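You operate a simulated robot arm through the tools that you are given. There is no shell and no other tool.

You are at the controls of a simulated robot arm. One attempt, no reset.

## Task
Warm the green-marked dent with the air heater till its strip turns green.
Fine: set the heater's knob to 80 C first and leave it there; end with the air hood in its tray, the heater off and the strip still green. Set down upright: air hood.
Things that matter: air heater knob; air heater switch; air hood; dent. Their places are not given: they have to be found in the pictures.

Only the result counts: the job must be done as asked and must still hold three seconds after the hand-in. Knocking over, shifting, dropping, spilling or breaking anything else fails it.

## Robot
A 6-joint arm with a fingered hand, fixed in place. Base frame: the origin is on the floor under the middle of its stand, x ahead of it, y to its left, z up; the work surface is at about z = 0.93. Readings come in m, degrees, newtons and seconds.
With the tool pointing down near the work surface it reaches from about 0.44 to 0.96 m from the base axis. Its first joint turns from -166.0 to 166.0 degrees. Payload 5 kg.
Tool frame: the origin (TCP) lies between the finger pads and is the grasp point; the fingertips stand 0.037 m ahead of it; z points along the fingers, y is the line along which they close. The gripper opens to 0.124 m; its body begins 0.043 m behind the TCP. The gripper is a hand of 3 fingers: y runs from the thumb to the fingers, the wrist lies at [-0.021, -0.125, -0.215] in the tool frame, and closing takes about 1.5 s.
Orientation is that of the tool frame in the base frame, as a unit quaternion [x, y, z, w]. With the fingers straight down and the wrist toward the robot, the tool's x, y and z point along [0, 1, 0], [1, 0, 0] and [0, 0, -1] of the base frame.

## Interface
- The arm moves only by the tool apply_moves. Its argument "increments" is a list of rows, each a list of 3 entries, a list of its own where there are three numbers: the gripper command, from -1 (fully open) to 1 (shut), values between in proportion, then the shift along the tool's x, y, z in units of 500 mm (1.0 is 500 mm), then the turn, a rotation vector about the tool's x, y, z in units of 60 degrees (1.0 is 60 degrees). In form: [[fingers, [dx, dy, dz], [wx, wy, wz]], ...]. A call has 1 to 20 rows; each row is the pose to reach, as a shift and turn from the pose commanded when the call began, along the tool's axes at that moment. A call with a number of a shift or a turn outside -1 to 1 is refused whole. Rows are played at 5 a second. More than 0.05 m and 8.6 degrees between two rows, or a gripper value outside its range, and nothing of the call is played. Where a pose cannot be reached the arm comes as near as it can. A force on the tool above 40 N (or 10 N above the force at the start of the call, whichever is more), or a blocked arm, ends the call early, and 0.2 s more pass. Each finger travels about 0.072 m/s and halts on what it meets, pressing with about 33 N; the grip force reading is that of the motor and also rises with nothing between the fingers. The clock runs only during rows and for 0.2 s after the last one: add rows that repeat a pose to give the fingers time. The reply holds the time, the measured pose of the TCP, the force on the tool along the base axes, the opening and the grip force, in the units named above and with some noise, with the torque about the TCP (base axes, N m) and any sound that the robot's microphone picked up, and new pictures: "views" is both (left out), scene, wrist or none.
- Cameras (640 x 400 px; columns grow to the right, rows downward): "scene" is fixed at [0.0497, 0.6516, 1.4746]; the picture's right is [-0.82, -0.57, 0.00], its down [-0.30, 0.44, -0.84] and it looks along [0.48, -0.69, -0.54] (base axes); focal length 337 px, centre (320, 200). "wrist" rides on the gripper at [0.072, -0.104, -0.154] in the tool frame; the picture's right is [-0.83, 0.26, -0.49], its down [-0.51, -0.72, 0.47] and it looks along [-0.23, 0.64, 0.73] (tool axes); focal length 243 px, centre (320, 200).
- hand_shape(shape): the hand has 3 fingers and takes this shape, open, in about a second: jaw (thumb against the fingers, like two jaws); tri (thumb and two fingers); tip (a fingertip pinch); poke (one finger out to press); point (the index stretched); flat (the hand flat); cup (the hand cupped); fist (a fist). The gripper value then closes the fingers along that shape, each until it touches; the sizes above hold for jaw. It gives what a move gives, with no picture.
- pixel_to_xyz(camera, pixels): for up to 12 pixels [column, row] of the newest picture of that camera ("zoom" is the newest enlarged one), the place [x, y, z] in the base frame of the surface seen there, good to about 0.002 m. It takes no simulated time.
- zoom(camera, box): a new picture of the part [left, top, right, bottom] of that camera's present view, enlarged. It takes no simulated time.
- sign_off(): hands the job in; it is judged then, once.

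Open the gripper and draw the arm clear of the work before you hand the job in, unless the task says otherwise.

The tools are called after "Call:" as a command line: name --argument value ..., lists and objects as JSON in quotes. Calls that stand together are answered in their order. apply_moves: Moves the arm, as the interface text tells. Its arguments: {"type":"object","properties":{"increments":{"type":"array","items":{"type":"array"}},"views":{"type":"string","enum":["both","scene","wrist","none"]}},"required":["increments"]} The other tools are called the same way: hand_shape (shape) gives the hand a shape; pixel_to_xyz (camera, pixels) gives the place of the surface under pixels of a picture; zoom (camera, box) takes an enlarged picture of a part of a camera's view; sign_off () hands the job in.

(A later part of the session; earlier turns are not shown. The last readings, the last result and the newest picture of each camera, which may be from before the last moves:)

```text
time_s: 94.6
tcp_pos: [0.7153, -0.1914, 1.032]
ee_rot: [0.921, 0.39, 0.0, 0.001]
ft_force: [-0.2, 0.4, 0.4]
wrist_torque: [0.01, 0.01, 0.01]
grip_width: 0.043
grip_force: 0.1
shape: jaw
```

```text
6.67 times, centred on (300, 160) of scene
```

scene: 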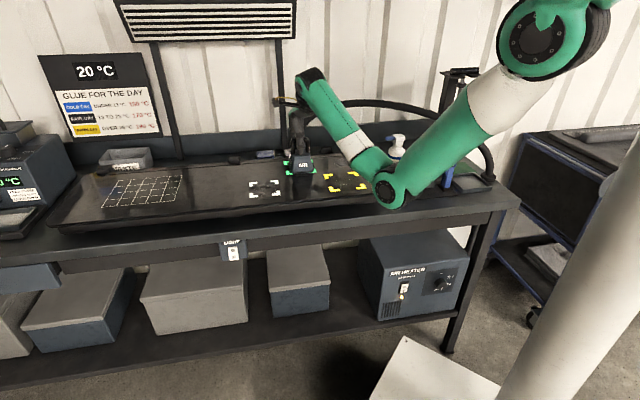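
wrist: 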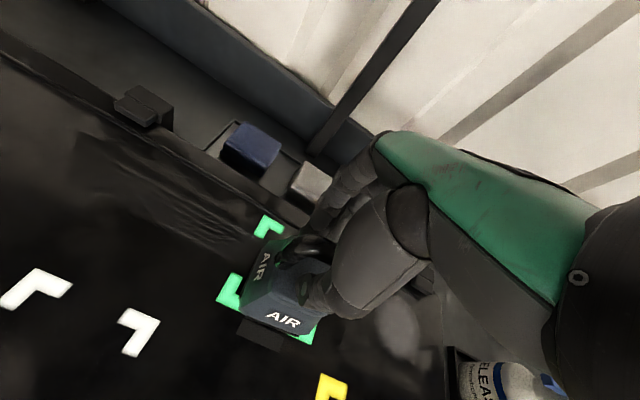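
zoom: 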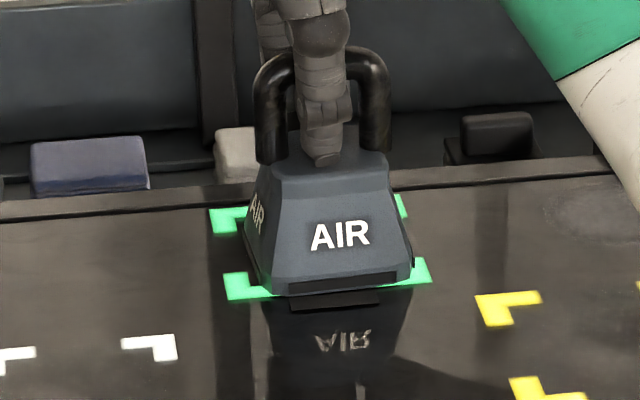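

The strip is still dark after about 4 s of warming. I keep waiting.

Call:
apply_moves --increments '[[0.3, [0, 0, 0], [0, 0, 0]], [0.3, [0, 0, 0], [0, 0, 0]], [0.3, [0, 0, 0], [0, 0, 0]], [0.3, [0, 0, 0], [0, 0, 0]], [0.3, [0, 0, 0], [0, 0, 0]], [0.3, [0, 0, 0], [0, 0, 0]], [0.3, [0, 0, 0], [0, 0, 0]], [0.3, [0, 0, 0], [0, 0, 0]], [0.3, [0, 0, 0], [0, 0, 0]], [0.3, [0, 0, 0], [0, 0, 0]], [0.3, [0, 0, 0], [0, 0, 0]], [0.3, [0, 0, 0], [0, 0, 0]], [0.3, [0, 0, 0], [0, 0, 0]], [0.3, [0, 0, 0], [0, 0, 0]], [0.3, [0, 0, 0], [0, 0, 0]], [0.3, [0, 0, 0], [0, 0, 0]], [0.3, [0, 0, 0], [0, 0, 0]], [0.3, [0, 0, 0], [0, 0, 0]], [0.3, [0, 0, 0], [0, 0, 0]], [0.3, [0, 0, 0], [0, 0, 0]]]' --views "scene"

Call:
zoom --camera "scene" --box '[270, 140, 330, 190]'

Call:
zoom --camera "scene" --box '[385, 265, 465, 305]'

```text
time_s: 98.8
tcp_pos: [0.714, -0.1921, 1.0323]
ee_rot: [0.921, 0.391, 0.001, 0.002]
ft_force: [0.1, 0.1, 0.4]
wrist_torque: [-0.04, 0.0, 0.0]
grip_width: 0.043
grip_force: 0.0
shape: jaw
```

scene: 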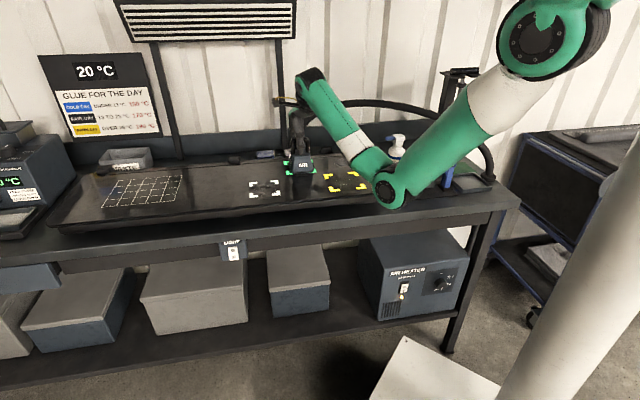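

```text
8.00 times, centred on (300, 165) of scene
```

zoom: 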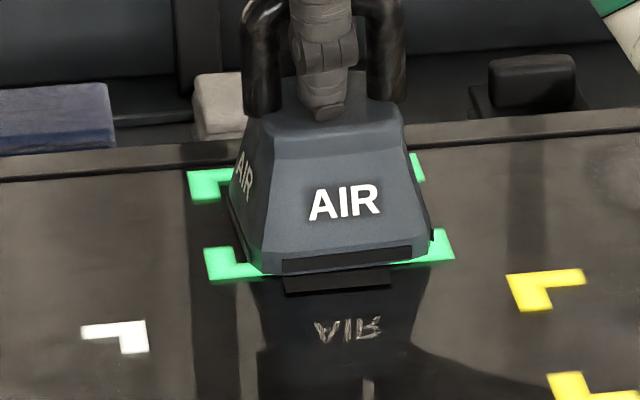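

```text
8.00 times, centred on (425, 285) of scene
```

zoom: 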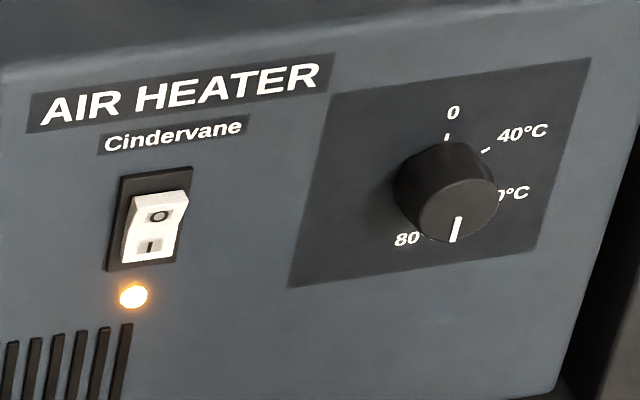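

The heater's lamp is on and the knob at 80 C; the strip is still dark. I wait longer.

Call:
apply_moves --increments '[[0.3, [0, 0, 0], [0, 0, 0]], [0.3, [0, 0, 0], [0, 0, 0]], [0.3, [0, 0, 0], [0, 0, 0]], [0.3, [0, 0, 0], [0, 0, 0]], [0.3, [0, 0, 0], [0, 0, 0]], [0.3, [0, 0, 0], [0, 0, 0]], [0.3, [0, 0, 0], [0, 0, 0]], [0.3, [0, 0, 0], [0, 0, 0]], [0.3, [0, 0, 0], [0, 0, 0]], [0.3, [0, 0, 0], [0, 0, 0]], [0.3, [0, 0, 0], [0, 0, 0]], [0.3, [0, 0, 0], [0, 0, 0]], [0.3, [0, 0, 0], [0, 0, 0]], [0.3, [0, 0, 0], [0, 0, 0]], [0.3, [0, 0, 0], [0, 0, 0]], [0.3, [0, 0, 0], [0, 0, 0]], [0.3, [0, 0, 0], [0, 0, 0]], [0.3, [0, 0, 0], [0, 0, 0]], [0.3, [0, 0, 0], [0, 0, 0]], [0.3, [0, 0, 0], [0, 0, 0]]]' --views "scene"

Call:
zoom --camera "scene" --box '[270, 140, 330, 190]'

```text
time_s: 103.0
tcp_pos: [0.715, -0.1909, 1.0318]
ee_rot: [0.92, 0.391, 0.001, 0.002]
ft_force: [-0.3, 1.2, -0.3]
wrist_torque: [0.02, 0.02, -0.01]
grip_width: 0.0429
grip_force: 0.1
shape: jaw
```

scene: 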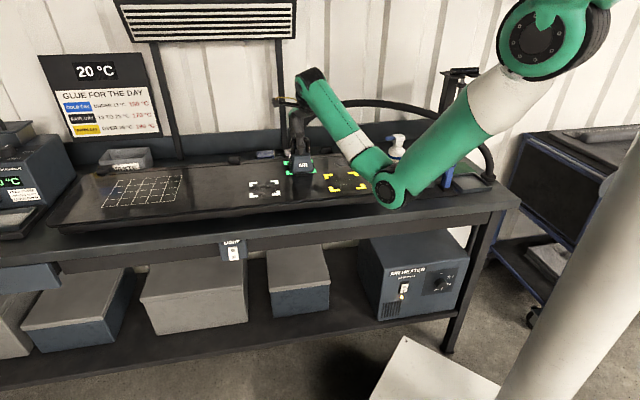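

```text
8.00 times, centred on (300, 165) of scene
```

zoom: 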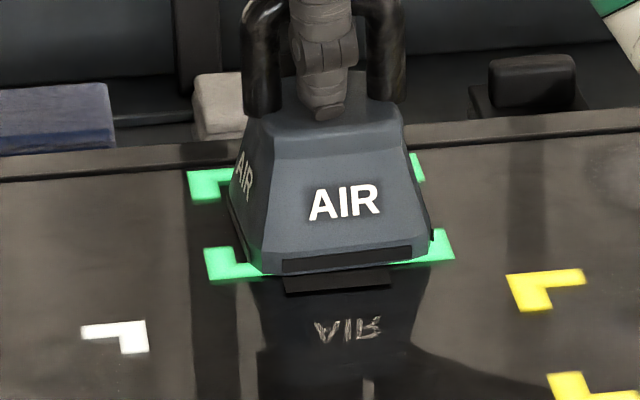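

Still dark after 11 s. I check the hood's centring by measuring its base corners.

Call:
pixel_to_xyz --camera "zoom" --pixels '[[262, 270], [247, 262], [418, 255], [430, 235], [231, 205], [280, 130], [390, 120], [248, 125], [400, 100], [345, 265], [340, 285]]'

Call:
zoom --camera "wrist" --box '[180, 180, 400, 370]'

```text
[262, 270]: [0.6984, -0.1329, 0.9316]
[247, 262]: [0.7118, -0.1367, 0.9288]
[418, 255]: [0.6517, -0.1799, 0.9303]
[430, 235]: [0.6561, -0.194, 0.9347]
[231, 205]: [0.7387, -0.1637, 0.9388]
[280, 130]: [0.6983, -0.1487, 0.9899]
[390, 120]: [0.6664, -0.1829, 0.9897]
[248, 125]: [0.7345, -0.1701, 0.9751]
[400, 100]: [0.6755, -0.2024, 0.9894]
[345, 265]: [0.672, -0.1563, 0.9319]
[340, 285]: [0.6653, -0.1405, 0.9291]
```

```text
2.11 times, centred on (290, 275) of wrist
```

zoom: 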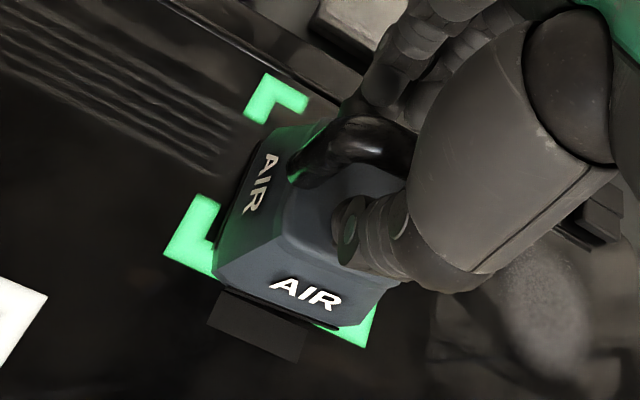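

The hood's base centre is at about (0.699,-0.183), 15 mm short of the dent's centre (0.714,-0.1905): the enclosing grip had tipped it. I re-centre the open jaw over the bar and raise it 21 mm to pinch the bar with the fingertips instead.

Call:
apply_moves --increments '[[0.3, [0, -0.017, -0.021], [0, 0, 0]], [0.3, [0, -0.034, -0.042], [0, 0, 0]], [0.3, [0, -0.034, -0.042], [0, 0, 0]]]' --views "both"

Call:
zoom --camera "wrist" --box '[180, 180, 400, 370]'

Call:
zoom --camera "scene" --box '[270, 130, 330, 190]'

```text
time_s: 103.8
tcp_pos: [0.7022, -0.1788, 1.0533]
ee_rot: [0.92, 0.392, 0.0, 0.001]
ft_force: [-0.8, 0.1, 0.5]
wrist_torque: [-0.03, 0.01, 0.0]
grip_width: 0.043
grip_force: 0.2
shape: jaw
```

scene: 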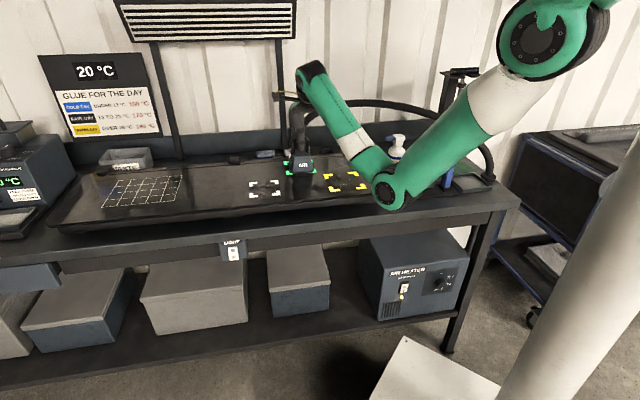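
wrist: 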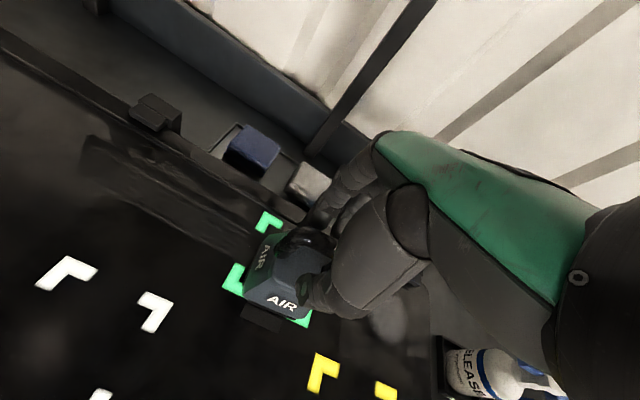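

```text
2.11 times, centred on (290, 275) of wrist
```

zoom: 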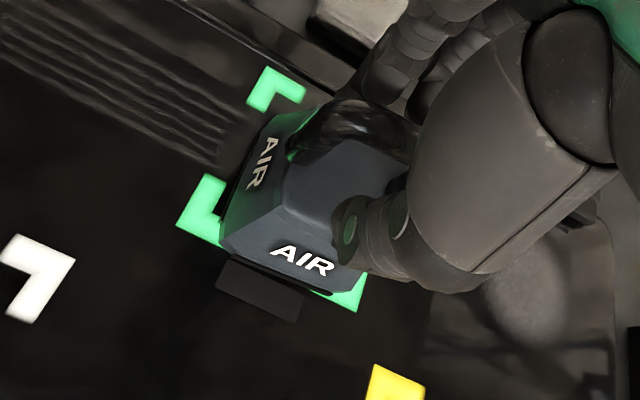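

```text
6.67 times, centred on (300, 160) of scene
```

zoom: 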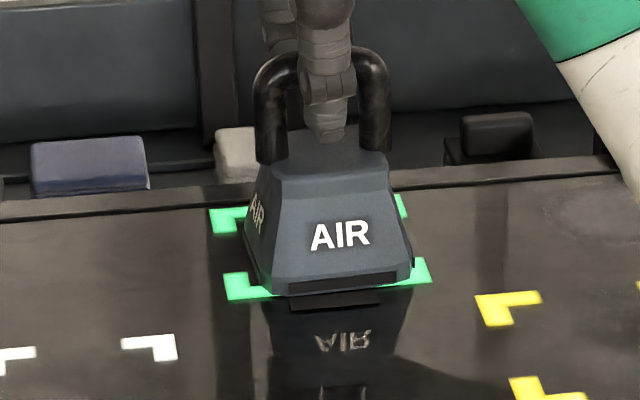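

The hood did not move. I measure the bar's place to make sure the jaw is centred on it.

Call:
pixel_to_xyz --camera "zoom" --pixels '[[270, 66], [282, 58], [292, 53], [362, 54], [372, 58], [382, 70], [262, 140], [380, 130], [330, 130], [315, 135]]'

Call:
pixel_to_xyz --camera "wrist" --pixels '[[290, 237], [300, 230], [320, 235], [305, 245], [282, 250], [310, 232], [306, 290], [340, 195]]'

```text
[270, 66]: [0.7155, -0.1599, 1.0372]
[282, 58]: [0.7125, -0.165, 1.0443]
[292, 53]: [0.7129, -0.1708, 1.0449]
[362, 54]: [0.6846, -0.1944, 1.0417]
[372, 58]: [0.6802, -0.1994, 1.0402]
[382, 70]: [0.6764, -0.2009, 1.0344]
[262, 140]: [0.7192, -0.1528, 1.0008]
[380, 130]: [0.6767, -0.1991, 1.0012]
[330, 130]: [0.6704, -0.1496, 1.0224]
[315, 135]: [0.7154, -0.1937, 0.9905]
```

```text
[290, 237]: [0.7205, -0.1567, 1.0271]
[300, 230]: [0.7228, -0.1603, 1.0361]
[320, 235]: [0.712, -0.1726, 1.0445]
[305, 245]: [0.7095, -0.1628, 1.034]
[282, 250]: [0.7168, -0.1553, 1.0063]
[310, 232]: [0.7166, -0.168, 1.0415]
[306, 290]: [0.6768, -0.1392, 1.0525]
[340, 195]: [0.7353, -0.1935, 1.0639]
```

The bar's centre is about 1.037 high and well centred. I raise another 11 mm so the fingertip pads, not the hollow of the hand, close on it, and then close.

Call:
apply_moves --increments '[[0.3, [-0.006, 0.001, -0.022], [0, 0, 0]], [0.3, [-0.006, 0.001, -0.022], [0, 0, 0]], [1, [-0.006, 0.001, -0.022], [0, 0, 0]], [1, [-0.006, 0.001, -0.022], [0, 0, 0]], [1, [-0.006, 0.001, -0.022], [0, 0, 0]], [1, [-0.006, 0.001, -0.022], [0, 0, 0]], [1, [-0.006, 0.001, -0.022], [0, 0, 0]]]' --views "both"

Call:
zoom --camera "scene" --box '[270, 130, 330, 190]'

```text
time_s: 105.4
tcp_pos: [0.7, -0.1826, 1.064]
ee_rot: [0.92, 0.391, 0.0, 0.001]
ft_force: [-0.4, -0.2, -1.0]
wrist_torque: [0.01, 0.0, 0.0]
grip_width: 0.0121
grip_force: 33.4
shape: jaw
```

scene: 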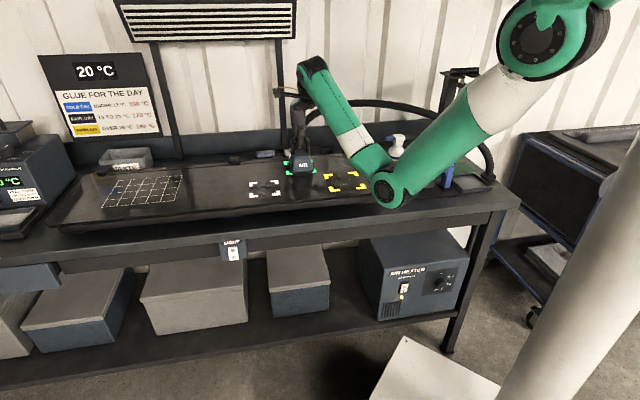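
wrist: 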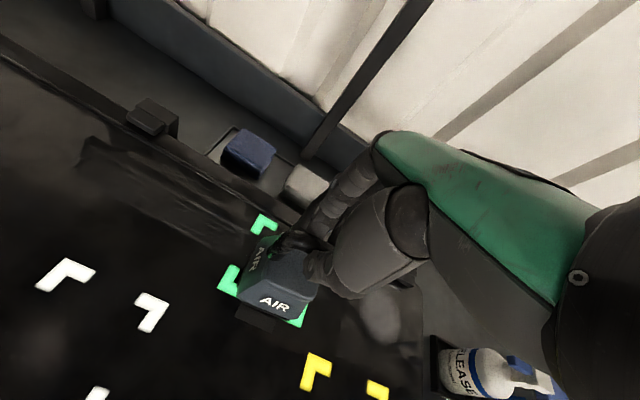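

```text
6.67 times, centred on (300, 160) of scene
```

zoom: 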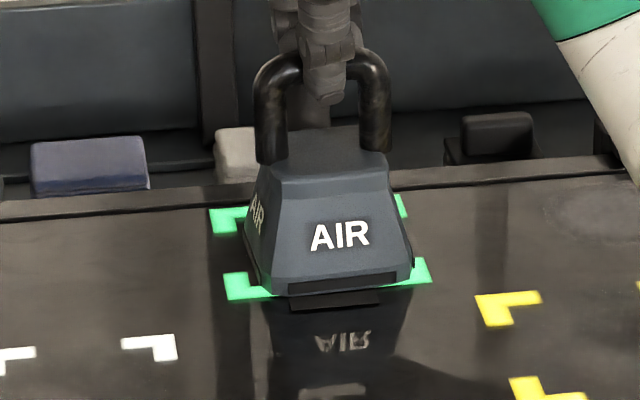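

The fingertips now pinch the bar at 12 mm with the hood undisturbed. I lift it 12 mm, shift it 16 mm back and 5 mm sideways onto the dent's centre, and lower it again.

Call:
apply_moves --increments '[[1, [0, 0, -0.012], [0, 0, 0]], [1, [0, 0, -0.024], [0, 0, 0]], [1, [0.005, 0.016, -0.024], [0, 0, 0]], [1, [0.01, 0.032, -0.024], [0, 0, 0]], [1, [0.01, 0.032, -0.024], [0, 0, 0]], [1, [0.01, 0.032, -0.012], [0, 0, 0]], [1, [0.01, 0.032, -0.004], [0, 0, 0]], [1, [0.01, 0.032, 0], [0, 0, 0]], [1, [0.01, 0.032, 0.001], [0, 0, 0]]]' --views "both"

Call:
zoom --camera "scene" --box '[270, 130, 330, 190]'

```text
time_s: 107.4
tcp_pos: [0.7158, -0.19, 1.0634]
ee_rot: [0.92, 0.391, 0.001, 0.002]
ft_force: [0.8, 0.1, -2.8]
wrist_torque: [0.02, 0.05, -0.02]
grip_width: 0.0122
grip_force: 33.5
shape: jaw
```

scene: 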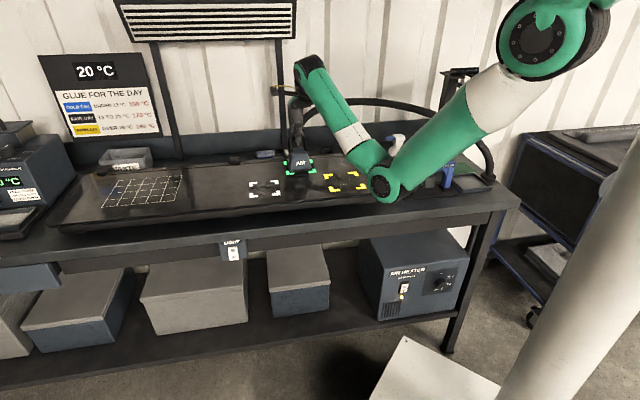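
wrist: 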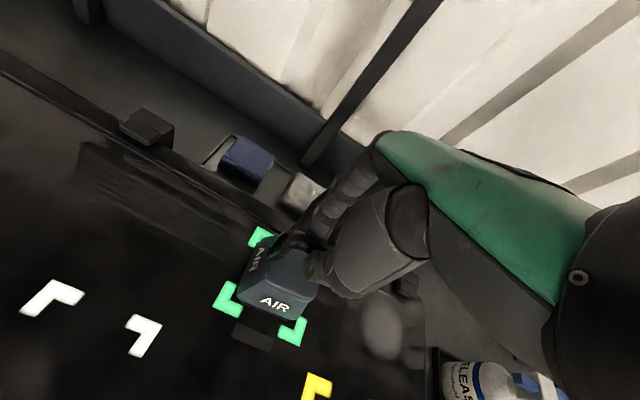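

```text
6.67 times, centred on (300, 160) of scene
```

zoom: 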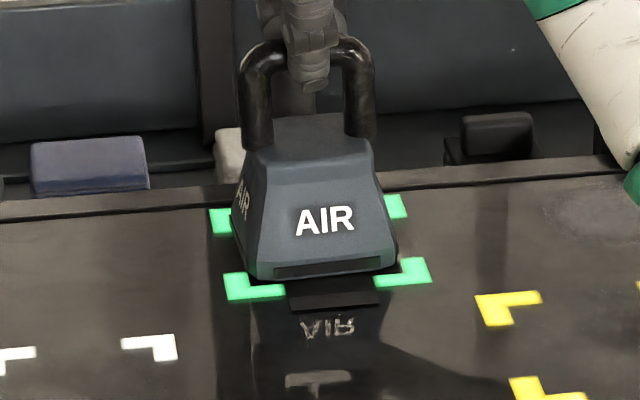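

The hood is now centred among the four marks, hanging a millimetre or so above the panel (load -2.8 N). I lower it 4 mm more onto the panel and wait.

Call:
apply_moves --increments '[[1, [0, 0, 0.004], [0, 0, 0]], [1, [0, 0, 0.007], [0, 0, 0]], [1, [0, 0, 0.007], [0, 0, 0]], [1, [0, 0, 0.007], [0, 0, 0]], [1, [0, 0, 0.007], [0, 0, 0]], [1, [0, 0, 0.007], [0, 0, 0]], [1, [0, 0, 0.007], [0, 0, 0]], [1, [0, 0, 0.007], [0, 0, 0]], [1, [0, 0, 0.007], [0, 0, 0]], [1, [0, 0, 0.007], [0, 0, 0]]]' --views "scene"

Call:
zoom --camera "scene" --box '[270, 130, 330, 190]'

```text
time_s: 109.6
tcp_pos: [0.7147, -0.1897, 1.0619]
ee_rot: [0.92, 0.391, 0.002, 0.004]
ft_force: [4.1, -0.8, 27.2]
wrist_torque: [-0.12, -0.18, 0.04]
grip_width: 0.0133
grip_force: 33.3
shape: jaw
```

scene: 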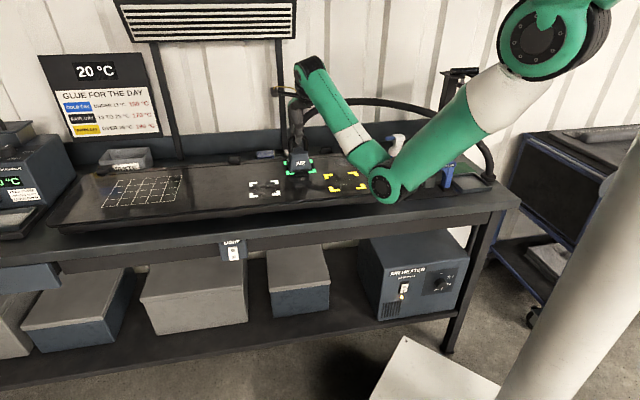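

```text
6.67 times, centred on (300, 160) of scene
```

zoom: 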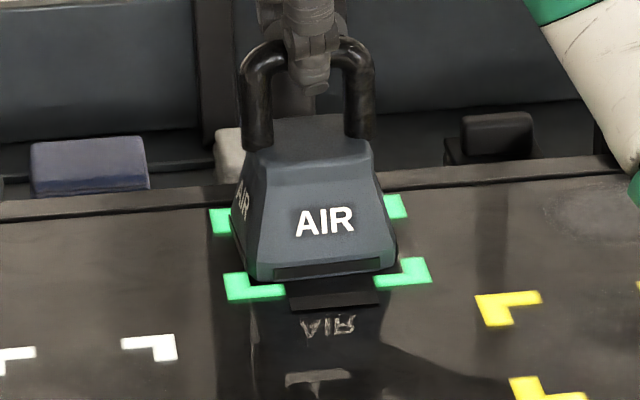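

The hood is pressed onto the panel with 27 N; I ease that by 1.5 mm and keep waiting for the strip.

Call:
apply_moves --increments '[[1, [0, 0, -0.003], [0, 0, 0]], [1, [0, 0, -0.003], [0, 0, 0]], [1, [0, 0, -0.003], [0, 0, 0]], [1, [0, 0, -0.003], [0, 0, 0]], [1, [0, 0, -0.003], [0, 0, 0]], [1, [0, 0, -0.003], [0, 0, 0]], [1, [0, 0, -0.003], [0, 0, 0]], [1, [0, 0, -0.003], [0, 0, 0]], [1, [0, 0, -0.003], [0, 0, 0]], [1, [0, 0, -0.003], [0, 0, 0]], [1, [0, 0, -0.003], [0, 0, 0]], [1, [0, 0, -0.003], [0, 0, 0]], [1, [0, 0, -0.003], [0, 0, 0]], [1, [0, 0, -0.003], [0, 0, 0]], [1, [0, 0, -0.003], [0, 0, 0]]]' --views "scene"

Call:
zoom --camera "scene" --box '[270, 130, 330, 190]'

```text
time_s: 112.8
tcp_pos: [0.716, -0.1895, 1.0624]
ee_rot: [0.92, 0.391, 0.001, 0.002]
ft_force: [5.3, 1.8, 17.2]
wrist_torque: [0.02, -0.18, 0.04]
grip_width: 0.0134
grip_force: 33.1
shape: jaw
```

scene: 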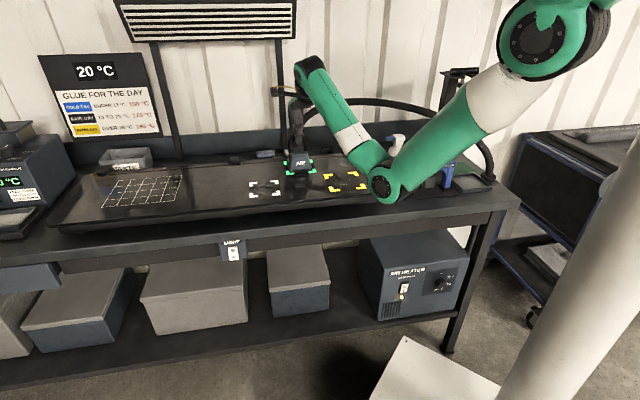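

```text
6.67 times, centred on (300, 160) of scene
```

zoom: 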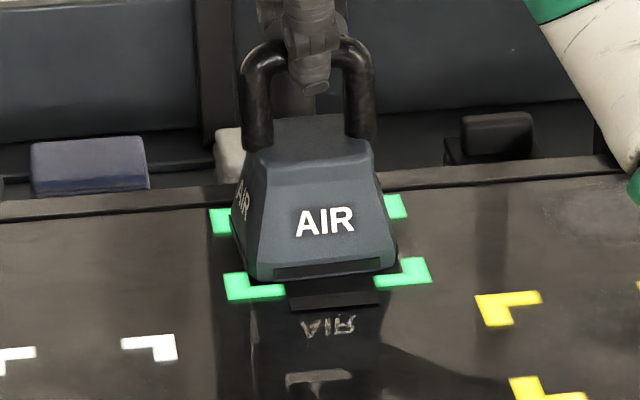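

Still dark. I open the jaw so that the hood sits entirely by itself and wait 3 more seconds.

Call:
apply_moves --increments '[[0.6, [0, 0, 0], [0, 0, 0]], [0.3, [0, 0, 0], [0, 0, 0]], [0.3, [0, 0, 0], [0, 0, 0]], [0.3, [0, 0, 0], [0, 0, 0]], [0.3, [0, 0, 0], [0, 0, 0]], [0.3, [0, 0, 0], [0, 0, 0]], [0.3, [0, 0, 0], [0, 0, 0]], [0.3, [0, 0, 0], [0, 0, 0]], [0.3, [0, 0, 0], [0, 0, 0]], [0.3, [0, 0, 0], [0, 0, 0]], [0.3, [0, 0, 0], [0, 0, 0]], [0.3, [0, 0, 0], [0, 0, 0]], [0.3, [0, 0, 0], [0, 0, 0]], [0.3, [0, 0, 0], [0, 0, 0]], [0.3, [0, 0, 0], [0, 0, 0]], [0.3, [0, 0, 0], [0, 0, 0]], [0.3, [0, 0, 0], [0, 0, 0]]]' --views "scene"

Call:
zoom --camera "scene" --box '[270, 130, 330, 190]'

```text
time_s: 116.4
tcp_pos: [0.7163, -0.1889, 1.0618]
ee_rot: [0.92, 0.391, 0.0, 0.001]
ft_force: [-0.8, -0.1, -0.4]
wrist_torque: [-0.02, 0.02, 0.01]
grip_width: 0.0428
grip_force: 0.1
shape: jaw
```

scene: 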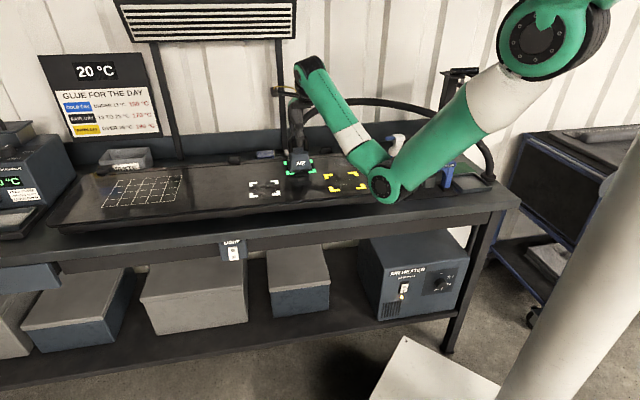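

```text
6.67 times, centred on (300, 160) of scene
```

zoom: 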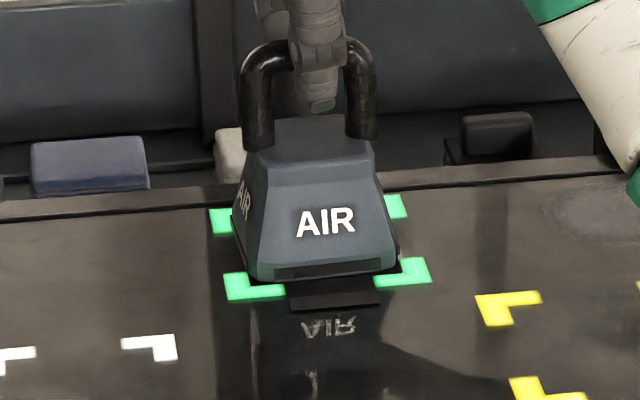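

The hood sits flush now. I verify its base position by points while it warms.

Call:
pixel_to_xyz --camera "zoom" --pixels '[[256, 280], [396, 266], [247, 270], [400, 255], [262, 150], [372, 140], [325, 278], [325, 300], [270, 60], [360, 55], [258, 130], [365, 125]]'

Call:
apply_moves --increments '[[0.3, [0, 0, 0], [0, 0, 0]], [0.3, [0, 0, 0], [0, 0, 0]], [0.3, [0, 0, 0], [0, 0, 0]], [0.3, [0, 0, 0], [0, 0, 0]], [0.3, [0, 0, 0], [0, 0, 0]], [0.3, [0, 0, 0], [0, 0, 0]], [0.3, [0, 0, 0], [0, 0, 0]], [0.3, [0, 0, 0], [0, 0, 0]], [0.3, [0, 0, 0], [0, 0, 0]], [0.3, [0, 0, 0], [0, 0, 0]], [0.3, [0, 0, 0], [0, 0, 0]], [0.3, [0, 0, 0], [0, 0, 0]], [0.3, [0, 0, 0], [0, 0, 0]], [0.3, [0, 0, 0], [0, 0, 0]], [0.3, [0, 0, 0], [0, 0, 0]], [0.3, [0, 0, 0], [0, 0, 0]], [0.3, [0, 0, 0], [0, 0, 0]], [0.3, [0, 0, 0], [0, 0, 0]], [0.3, [0, 0, 0], [0, 0, 0]], [0.3, [0, 0, 0], [0, 0, 0]]]' --views "scene"

Call:
zoom --camera "scene" --box '[270, 130, 330, 190]'

```text
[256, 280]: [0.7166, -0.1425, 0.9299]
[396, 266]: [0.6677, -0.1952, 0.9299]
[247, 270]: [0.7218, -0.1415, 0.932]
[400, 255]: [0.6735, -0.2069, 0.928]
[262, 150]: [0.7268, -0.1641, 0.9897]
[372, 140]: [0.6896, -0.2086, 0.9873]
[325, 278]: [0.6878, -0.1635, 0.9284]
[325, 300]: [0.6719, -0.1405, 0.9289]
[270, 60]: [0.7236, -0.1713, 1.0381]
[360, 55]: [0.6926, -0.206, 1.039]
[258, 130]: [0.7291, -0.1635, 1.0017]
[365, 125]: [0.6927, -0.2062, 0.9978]
```

```text
time_s: 120.6
tcp_pos: [0.7163, -0.1894, 1.0623]
ee_rot: [0.92, 0.391, 0.001, 0.002]
ft_force: [-0.1, -0.8, 0.4]
wrist_torque: [0.03, -0.01, 0.01]
grip_width: 0.0429
grip_force: 0.1
shape: jaw
```

scene: 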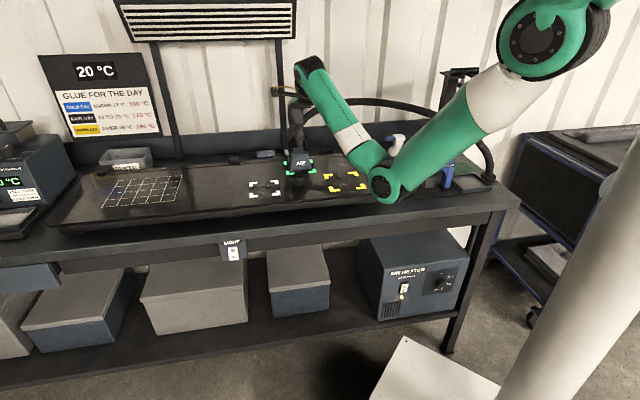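

```text
6.67 times, centred on (300, 160) of scene
```

zoom: 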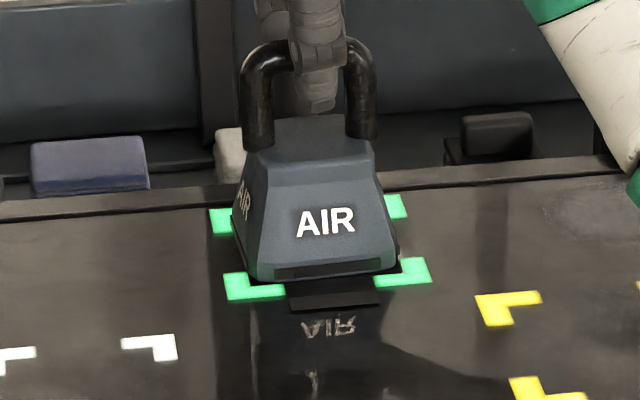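

The hood is centred within about 4 mm of the dent. I keep waiting, checking the strip every few seconds.

Call:
apply_moves --increments '[[0.3, [0, 0, 0], [0, 0, 0]], [0.3, [0, 0, 0], [0, 0, 0]], [0.3, [0, 0, 0], [0, 0, 0]], [0.3, [0, 0, 0], [0, 0, 0]], [0.3, [0, 0, 0], [0, 0, 0]], [0.3, [0, 0, 0], [0, 0, 0]], [0.3, [0, 0, 0], [0, 0, 0]], [0.3, [0, 0, 0], [0, 0, 0]], [0.3, [0, 0, 0], [0, 0, 0]], [0.3, [0, 0, 0], [0, 0, 0]], [0.3, [0, 0, 0], [0, 0, 0]], [0.3, [0, 0, 0], [0, 0, 0]], [0.3, [0, 0, 0], [0, 0, 0]], [0.3, [0, 0, 0], [0, 0, 0]], [0.3, [0, 0, 0], [0, 0, 0]], [0.3, [0, 0, 0], [0, 0, 0]], [0.3, [0, 0, 0], [0, 0, 0]], [0.3, [0, 0, 0], [0, 0, 0]], [0.3, [0, 0, 0], [0, 0, 0]], [0.3, [0, 0, 0], [0, 0, 0]]]' --views "none"

Call:
zoom --camera "scene" --box '[270, 130, 330, 190]'

Call:
apply_moves --increments '[[0.3, [0, 0, 0], [0, 0, 0]], [0.3, [0, 0, 0], [0, 0, 0]], [0.3, [0, 0, 0], [0, 0, 0]], [0.3, [0, 0, 0], [0, 0, 0]], [0.3, [0, 0, 0], [0, 0, 0]], [0.3, [0, 0, 0], [0, 0, 0]], [0.3, [0, 0, 0], [0, 0, 0]], [0.3, [0, 0, 0], [0, 0, 0]], [0.3, [0, 0, 0], [0, 0, 0]], [0.3, [0, 0, 0], [0, 0, 0]], [0.3, [0, 0, 0], [0, 0, 0]], [0.3, [0, 0, 0], [0, 0, 0]], [0.3, [0, 0, 0], [0, 0, 0]], [0.3, [0, 0, 0], [0, 0, 0]], [0.3, [0, 0, 0], [0, 0, 0]], [0.3, [0, 0, 0], [0, 0, 0]], [0.3, [0, 0, 0], [0, 0, 0]], [0.3, [0, 0, 0], [0, 0, 0]], [0.3, [0, 0, 0], [0, 0, 0]], [0.3, [0, 0, 0], [0, 0, 0]]]' --views "scene"

Call:
zoom --camera "scene" --box '[270, 130, 330, 190]'

```text
time_s: 124.8
tcp_pos: [0.716, -0.1897, 1.0615]
ee_rot: [0.92, 0.391, 0.002, 0.002]
ft_force: [-1.0, 0.3, 0.7]
wrist_torque: [0.03, -0.01, -0.02]
grip_width: 0.0427
grip_force: 0.1
shape: jaw
```

```text
6.67 times, centred on (300, 160) of scene
```

zoom: 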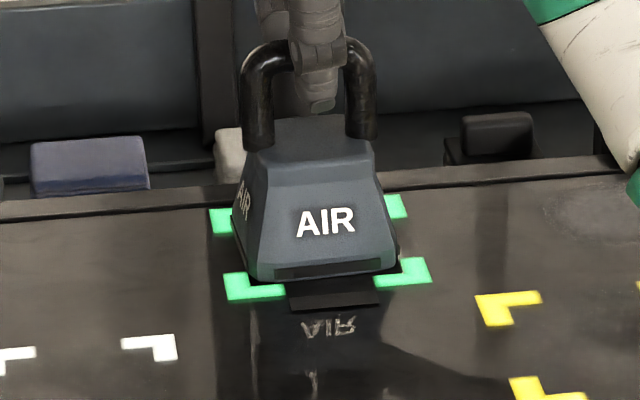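

```text
time_s: 129.0
tcp_pos: [0.7161, -0.1902, 1.0618]
ee_rot: [0.92, 0.391, 0.0, 0.001]
ft_force: [0.1, 0.3, -0.5]
wrist_torque: [0.02, -0.04, 0.01]
grip_width: 0.0428
grip_force: 0.0
shape: jaw
```

scene: 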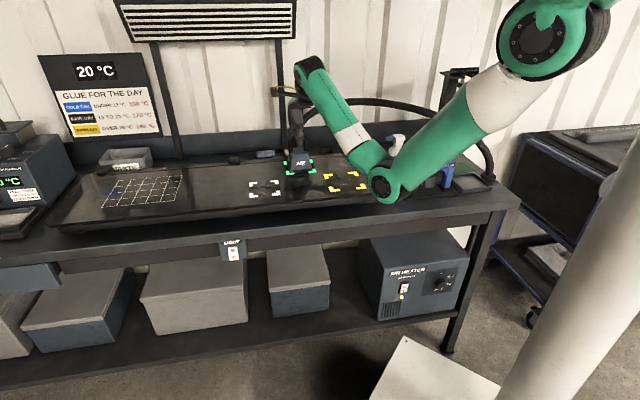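

```text
6.67 times, centred on (300, 160) of scene
```

zoom: 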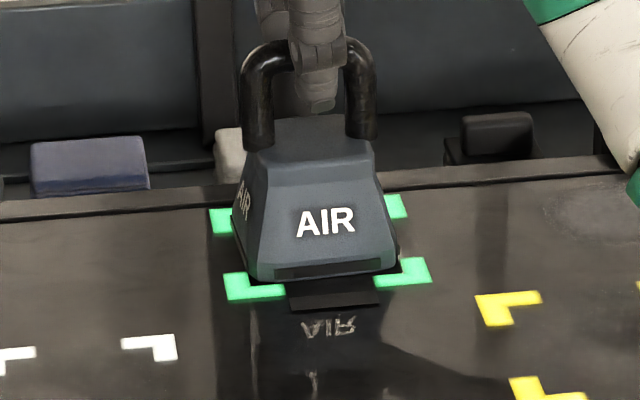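

Still black at 129 s. I zoom tightly on the strip to look for any slight colour change.

Call:
zoom --camera "scene" --box '[288, 168, 318, 182]'

Call:
zoom --camera "wrist" --box '[200, 220, 340, 360]'

Call:
zoom --camera "scene" --box '[395, 278, 455, 305]'

```text
16.00 times, centred on (303, 175) of scene
```

zoom: 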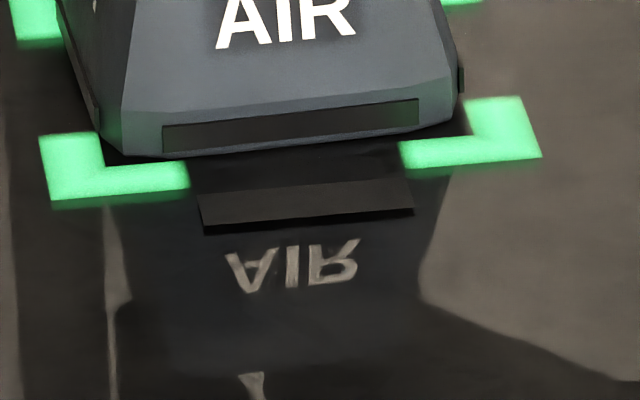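

```text
2.86 times, centred on (270, 290) of wrist
```

zoom: 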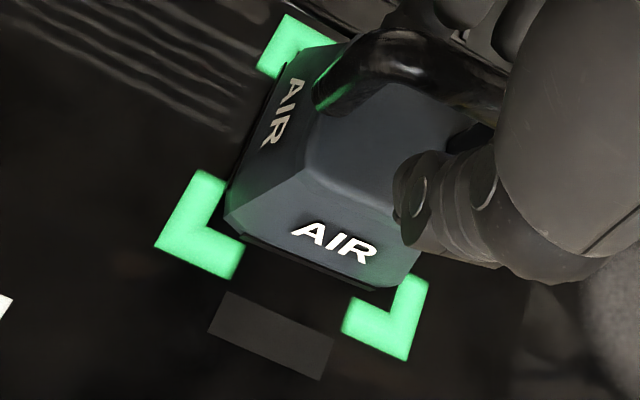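

```text
10.67 times, centred on (425, 292) of scene
```

zoom: 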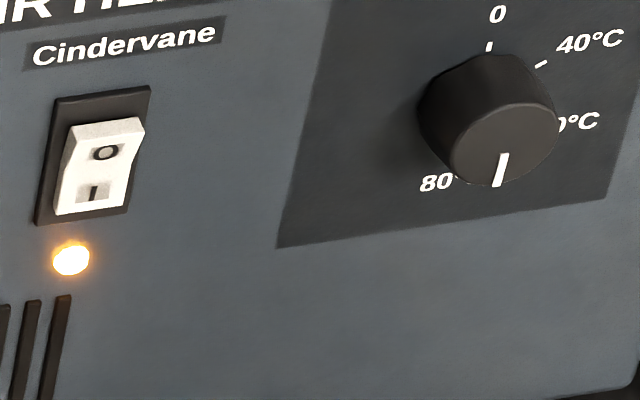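

No change yet, and the heater is on at 80 C. I keep warming with further waits, zooming on the strip after each.

Call:
apply_moves --increments '[[0.3, [0, 0, 0], [0, 0, 0]], [0.3, [0, 0, 0], [0, 0, 0]], [0.3, [0, 0, 0], [0, 0, 0]], [0.3, [0, 0, 0], [0, 0, 0]], [0.3, [0, 0, 0], [0, 0, 0]], [0.3, [0, 0, 0], [0, 0, 0]], [0.3, [0, 0, 0], [0, 0, 0]], [0.3, [0, 0, 0], [0, 0, 0]], [0.3, [0, 0, 0], [0, 0, 0]], [0.3, [0, 0, 0], [0, 0, 0]], [0.3, [0, 0, 0], [0, 0, 0]], [0.3, [0, 0, 0], [0, 0, 0]], [0.3, [0, 0, 0], [0, 0, 0]], [0.3, [0, 0, 0], [0, 0, 0]], [0.3, [0, 0, 0], [0, 0, 0]], [0.3, [0, 0, 0], [0, 0, 0]], [0.3, [0, 0, 0], [0, 0, 0]], [0.3, [0, 0, 0], [0, 0, 0]], [0.3, [0, 0, 0], [0, 0, 0]], [0.3, [0, 0, 0], [0, 0, 0]]]' --views "none"

Call:
zoom --camera "scene" --box '[288, 168, 318, 182]'

Call:
apply_moves --increments '[[0.3, [0, 0, 0], [0, 0, 0]], [0.3, [0, 0, 0], [0, 0, 0]], [0.3, [0, 0, 0], [0, 0, 0]], [0.3, [0, 0, 0], [0, 0, 0]], [0.3, [0, 0, 0], [0, 0, 0]], [0.3, [0, 0, 0], [0, 0, 0]], [0.3, [0, 0, 0], [0, 0, 0]], [0.3, [0, 0, 0], [0, 0, 0]], [0.3, [0, 0, 0], [0, 0, 0]], [0.3, [0, 0, 0], [0, 0, 0]], [0.3, [0, 0, 0], [0, 0, 0]], [0.3, [0, 0, 0], [0, 0, 0]], [0.3, [0, 0, 0], [0, 0, 0]], [0.3, [0, 0, 0], [0, 0, 0]], [0.3, [0, 0, 0], [0, 0, 0]], [0.3, [0, 0, 0], [0, 0, 0]], [0.3, [0, 0, 0], [0, 0, 0]], [0.3, [0, 0, 0], [0, 0, 0]], [0.3, [0, 0, 0], [0, 0, 0]], [0.3, [0, 0, 0], [0, 0, 0]]]' --views "none"

Call:
zoom --camera "scene" --box '[288, 168, 318, 182]'

```text
time_s: 133.2
tcp_pos: [0.7157, -0.19, 1.0615]
ee_rot: [0.921, 0.39, 0.001, 0.001]
ft_force: [-0.5, -0.4, -0.4]
wrist_torque: [0.0, -0.02, -0.01]
grip_width: 0.0432
grip_force: 0.1
shape: jaw
```

```text
16.00 times, centred on (303, 175) of scene
```

zoom: 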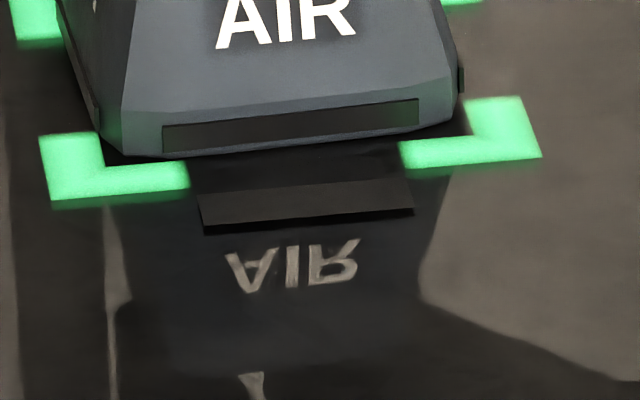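

```text
time_s: 137.4
tcp_pos: [0.7155, -0.1897, 1.063]
ee_rot: [0.92, 0.391, 0.0, 0.002]
ft_force: [-0.6, -0.6, 0.5]
wrist_torque: [0.02, 0.01, 0.0]
grip_width: 0.0427
grip_force: 0.2
shape: jaw
```

```text
16.00 times, centred on (303, 175) of scene
```

zoom: 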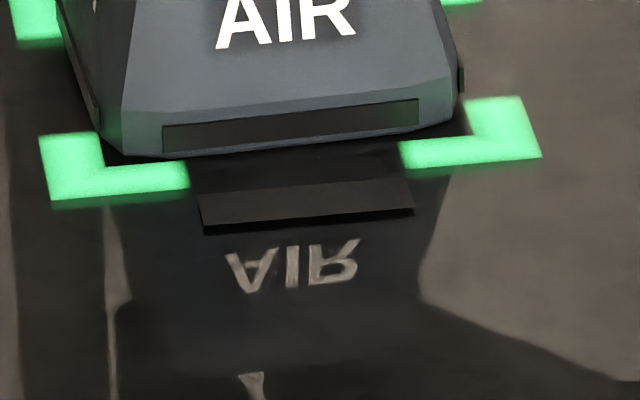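

No change at 137 s. I keep waiting; such heating may need a minute.

Call:
apply_moves --increments '[[0.3, [0, 0, 0], [0, 0, 0]], [0.3, [0, 0, 0], [0, 0, 0]], [0.3, [0, 0, 0], [0, 0, 0]], [0.3, [0, 0, 0], [0, 0, 0]], [0.3, [0, 0, 0], [0, 0, 0]], [0.3, [0, 0, 0], [0, 0, 0]], [0.3, [0, 0, 0], [0, 0, 0]], [0.3, [0, 0, 0], [0, 0, 0]], [0.3, [0, 0, 0], [0, 0, 0]], [0.3, [0, 0, 0], [0, 0, 0]], [0.3, [0, 0, 0], [0, 0, 0]], [0.3, [0, 0, 0], [0, 0, 0]], [0.3, [0, 0, 0], [0, 0, 0]], [0.3, [0, 0, 0], [0, 0, 0]], [0.3, [0, 0, 0], [0, 0, 0]], [0.3, [0, 0, 0], [0, 0, 0]], [0.3, [0, 0, 0], [0, 0, 0]], [0.3, [0, 0, 0], [0, 0, 0]], [0.3, [0, 0, 0], [0, 0, 0]], [0.3, [0, 0, 0], [0, 0, 0]]]' --views "none"

Call:
zoom --camera "scene" --box '[288, 168, 318, 182]'

Call:
apply_moves --increments '[[0.3, [0, 0, 0], [0, 0, 0]], [0.3, [0, 0, 0], [0, 0, 0]], [0.3, [0, 0, 0], [0, 0, 0]], [0.3, [0, 0, 0], [0, 0, 0]], [0.3, [0, 0, 0], [0, 0, 0]], [0.3, [0, 0, 0], [0, 0, 0]], [0.3, [0, 0, 0], [0, 0, 0]], [0.3, [0, 0, 0], [0, 0, 0]], [0.3, [0, 0, 0], [0, 0, 0]], [0.3, [0, 0, 0], [0, 0, 0]], [0.3, [0, 0, 0], [0, 0, 0]], [0.3, [0, 0, 0], [0, 0, 0]], [0.3, [0, 0, 0], [0, 0, 0]], [0.3, [0, 0, 0], [0, 0, 0]], [0.3, [0, 0, 0], [0, 0, 0]], [0.3, [0, 0, 0], [0, 0, 0]], [0.3, [0, 0, 0], [0, 0, 0]], [0.3, [0, 0, 0], [0, 0, 0]], [0.3, [0, 0, 0], [0, 0, 0]], [0.3, [0, 0, 0], [0, 0, 0]]]' --views "none"

Call:
zoom --camera "scene" --box '[288, 168, 318, 182]'

```text
time_s: 141.6
tcp_pos: [0.7171, -0.1897, 1.0614]
ee_rot: [0.92, 0.391, 0.001, 0.001]
ft_force: [0.6, 0.0, 0.7]
wrist_torque: [0.0, -0.01, -0.01]
grip_width: 0.0433
grip_force: 0.1
shape: jaw
```

```text
16.00 times, centred on (303, 175) of scene
```

zoom: 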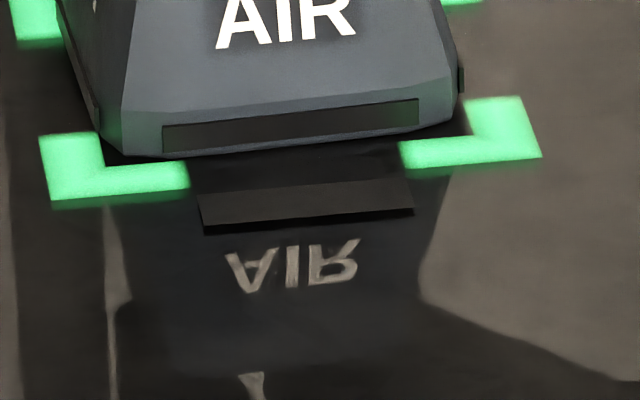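

```text
time_s: 145.8
tcp_pos: [0.7157, -0.19, 1.062]
ee_rot: [0.92, 0.391, 0.0, 0.001]
ft_force: [0.9, 0.7, 0.2]
wrist_torque: [-0.01, 0.01, 0.0]
grip_width: 0.0429
grip_force: 0.2
shape: jaw
```

```text
16.00 times, centred on (303, 175) of scene
```

zoom: 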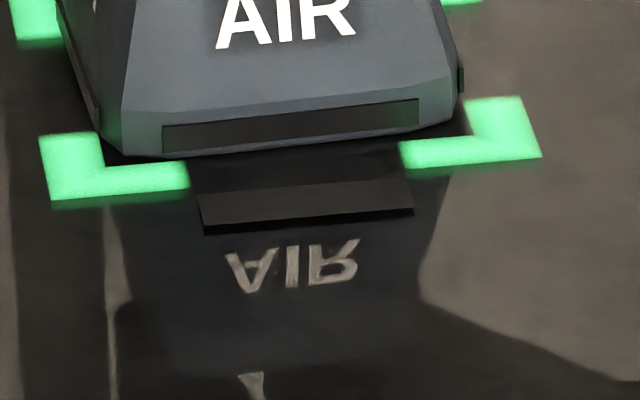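

Still black at 146 s. I wait three more blocks and then check strip, heater lamp and hood together.

Call:
apply_moves --increments '[[0.3, [0, 0, 0], [0, 0, 0]], [0.3, [0, 0, 0], [0, 0, 0]], [0.3, [0, 0, 0], [0, 0, 0]], [0.3, [0, 0, 0], [0, 0, 0]], [0.3, [0, 0, 0], [0, 0, 0]], [0.3, [0, 0, 0], [0, 0, 0]], [0.3, [0, 0, 0], [0, 0, 0]], [0.3, [0, 0, 0], [0, 0, 0]], [0.3, [0, 0, 0], [0, 0, 0]], [0.3, [0, 0, 0], [0, 0, 0]], [0.3, [0, 0, 0], [0, 0, 0]], [0.3, [0, 0, 0], [0, 0, 0]], [0.3, [0, 0, 0], [0, 0, 0]], [0.3, [0, 0, 0], [0, 0, 0]], [0.3, [0, 0, 0], [0, 0, 0]], [0.3, [0, 0, 0], [0, 0, 0]], [0.3, [0, 0, 0], [0, 0, 0]], [0.3, [0, 0, 0], [0, 0, 0]], [0.3, [0, 0, 0], [0, 0, 0]], [0.3, [0, 0, 0], [0, 0, 0]]]' --views "none"

Call:
zoom --camera "scene" --box '[288, 168, 318, 182]'

Call:
apply_moves --increments '[[0.3, [0, 0, 0], [0, 0, 0]], [0.3, [0, 0, 0], [0, 0, 0]], [0.3, [0, 0, 0], [0, 0, 0]], [0.3, [0, 0, 0], [0, 0, 0]], [0.3, [0, 0, 0], [0, 0, 0]], [0.3, [0, 0, 0], [0, 0, 0]], [0.3, [0, 0, 0], [0, 0, 0]], [0.3, [0, 0, 0], [0, 0, 0]], [0.3, [0, 0, 0], [0, 0, 0]], [0.3, [0, 0, 0], [0, 0, 0]], [0.3, [0, 0, 0], [0, 0, 0]], [0.3, [0, 0, 0], [0, 0, 0]], [0.3, [0, 0, 0], [0, 0, 0]], [0.3, [0, 0, 0], [0, 0, 0]], [0.3, [0, 0, 0], [0, 0, 0]], [0.3, [0, 0, 0], [0, 0, 0]], [0.3, [0, 0, 0], [0, 0, 0]], [0.3, [0, 0, 0], [0, 0, 0]], [0.3, [0, 0, 0], [0, 0, 0]], [0.3, [0, 0, 0], [0, 0, 0]]]' --views "none"

Call:
zoom --camera "scene" --box '[288, 168, 318, 182]'

Call:
zoom --camera "scene" --box '[395, 278, 455, 305]'

```text
time_s: 150.0
tcp_pos: [0.7149, -0.1893, 1.0619]
ee_rot: [0.92, 0.391, 0.0, 0.001]
ft_force: [0.1, -0.6, -0.7]
wrist_torque: [-0.02, -0.02, -0.02]
grip_width: 0.0428
grip_force: 0.2
shape: jaw
```

```text
16.00 times, centred on (303, 175) of scene
```

zoom: 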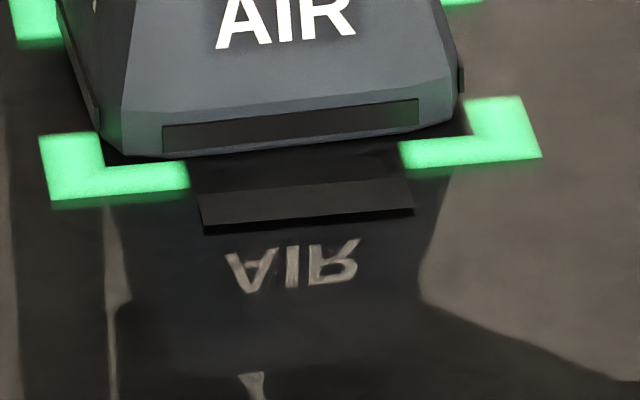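

```text
time_s: 154.2
tcp_pos: [0.717, -0.1902, 1.062]
ee_rot: [0.92, 0.391, 0.001, 0.001]
ft_force: [0.8, 0.5, 0.1]
wrist_torque: [0.0, -0.01, 0.01]
grip_width: 0.043
grip_force: 0.1
shape: jaw
```

```text
16.00 times, centred on (303, 175) of scene
```

zoom: 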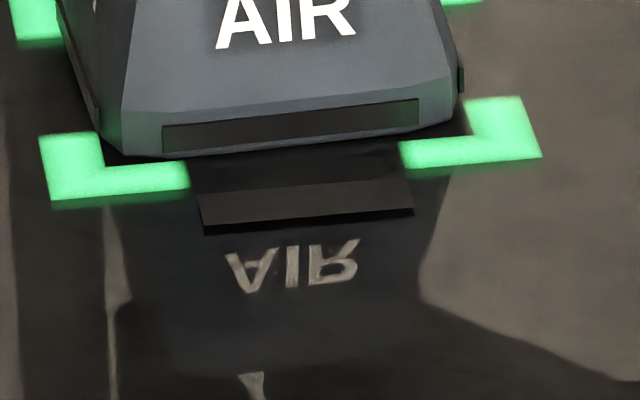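

```text
10.67 times, centred on (425, 292) of scene
```

zoom: 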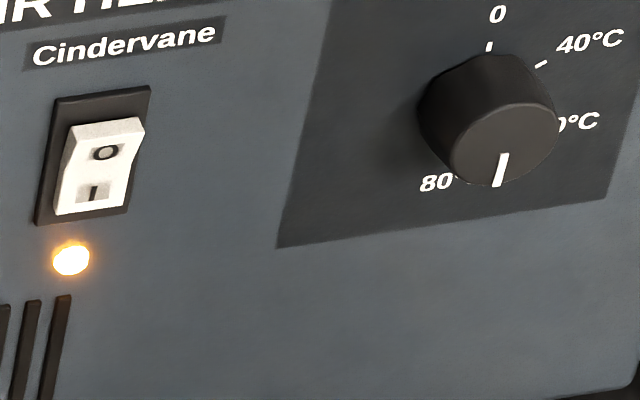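

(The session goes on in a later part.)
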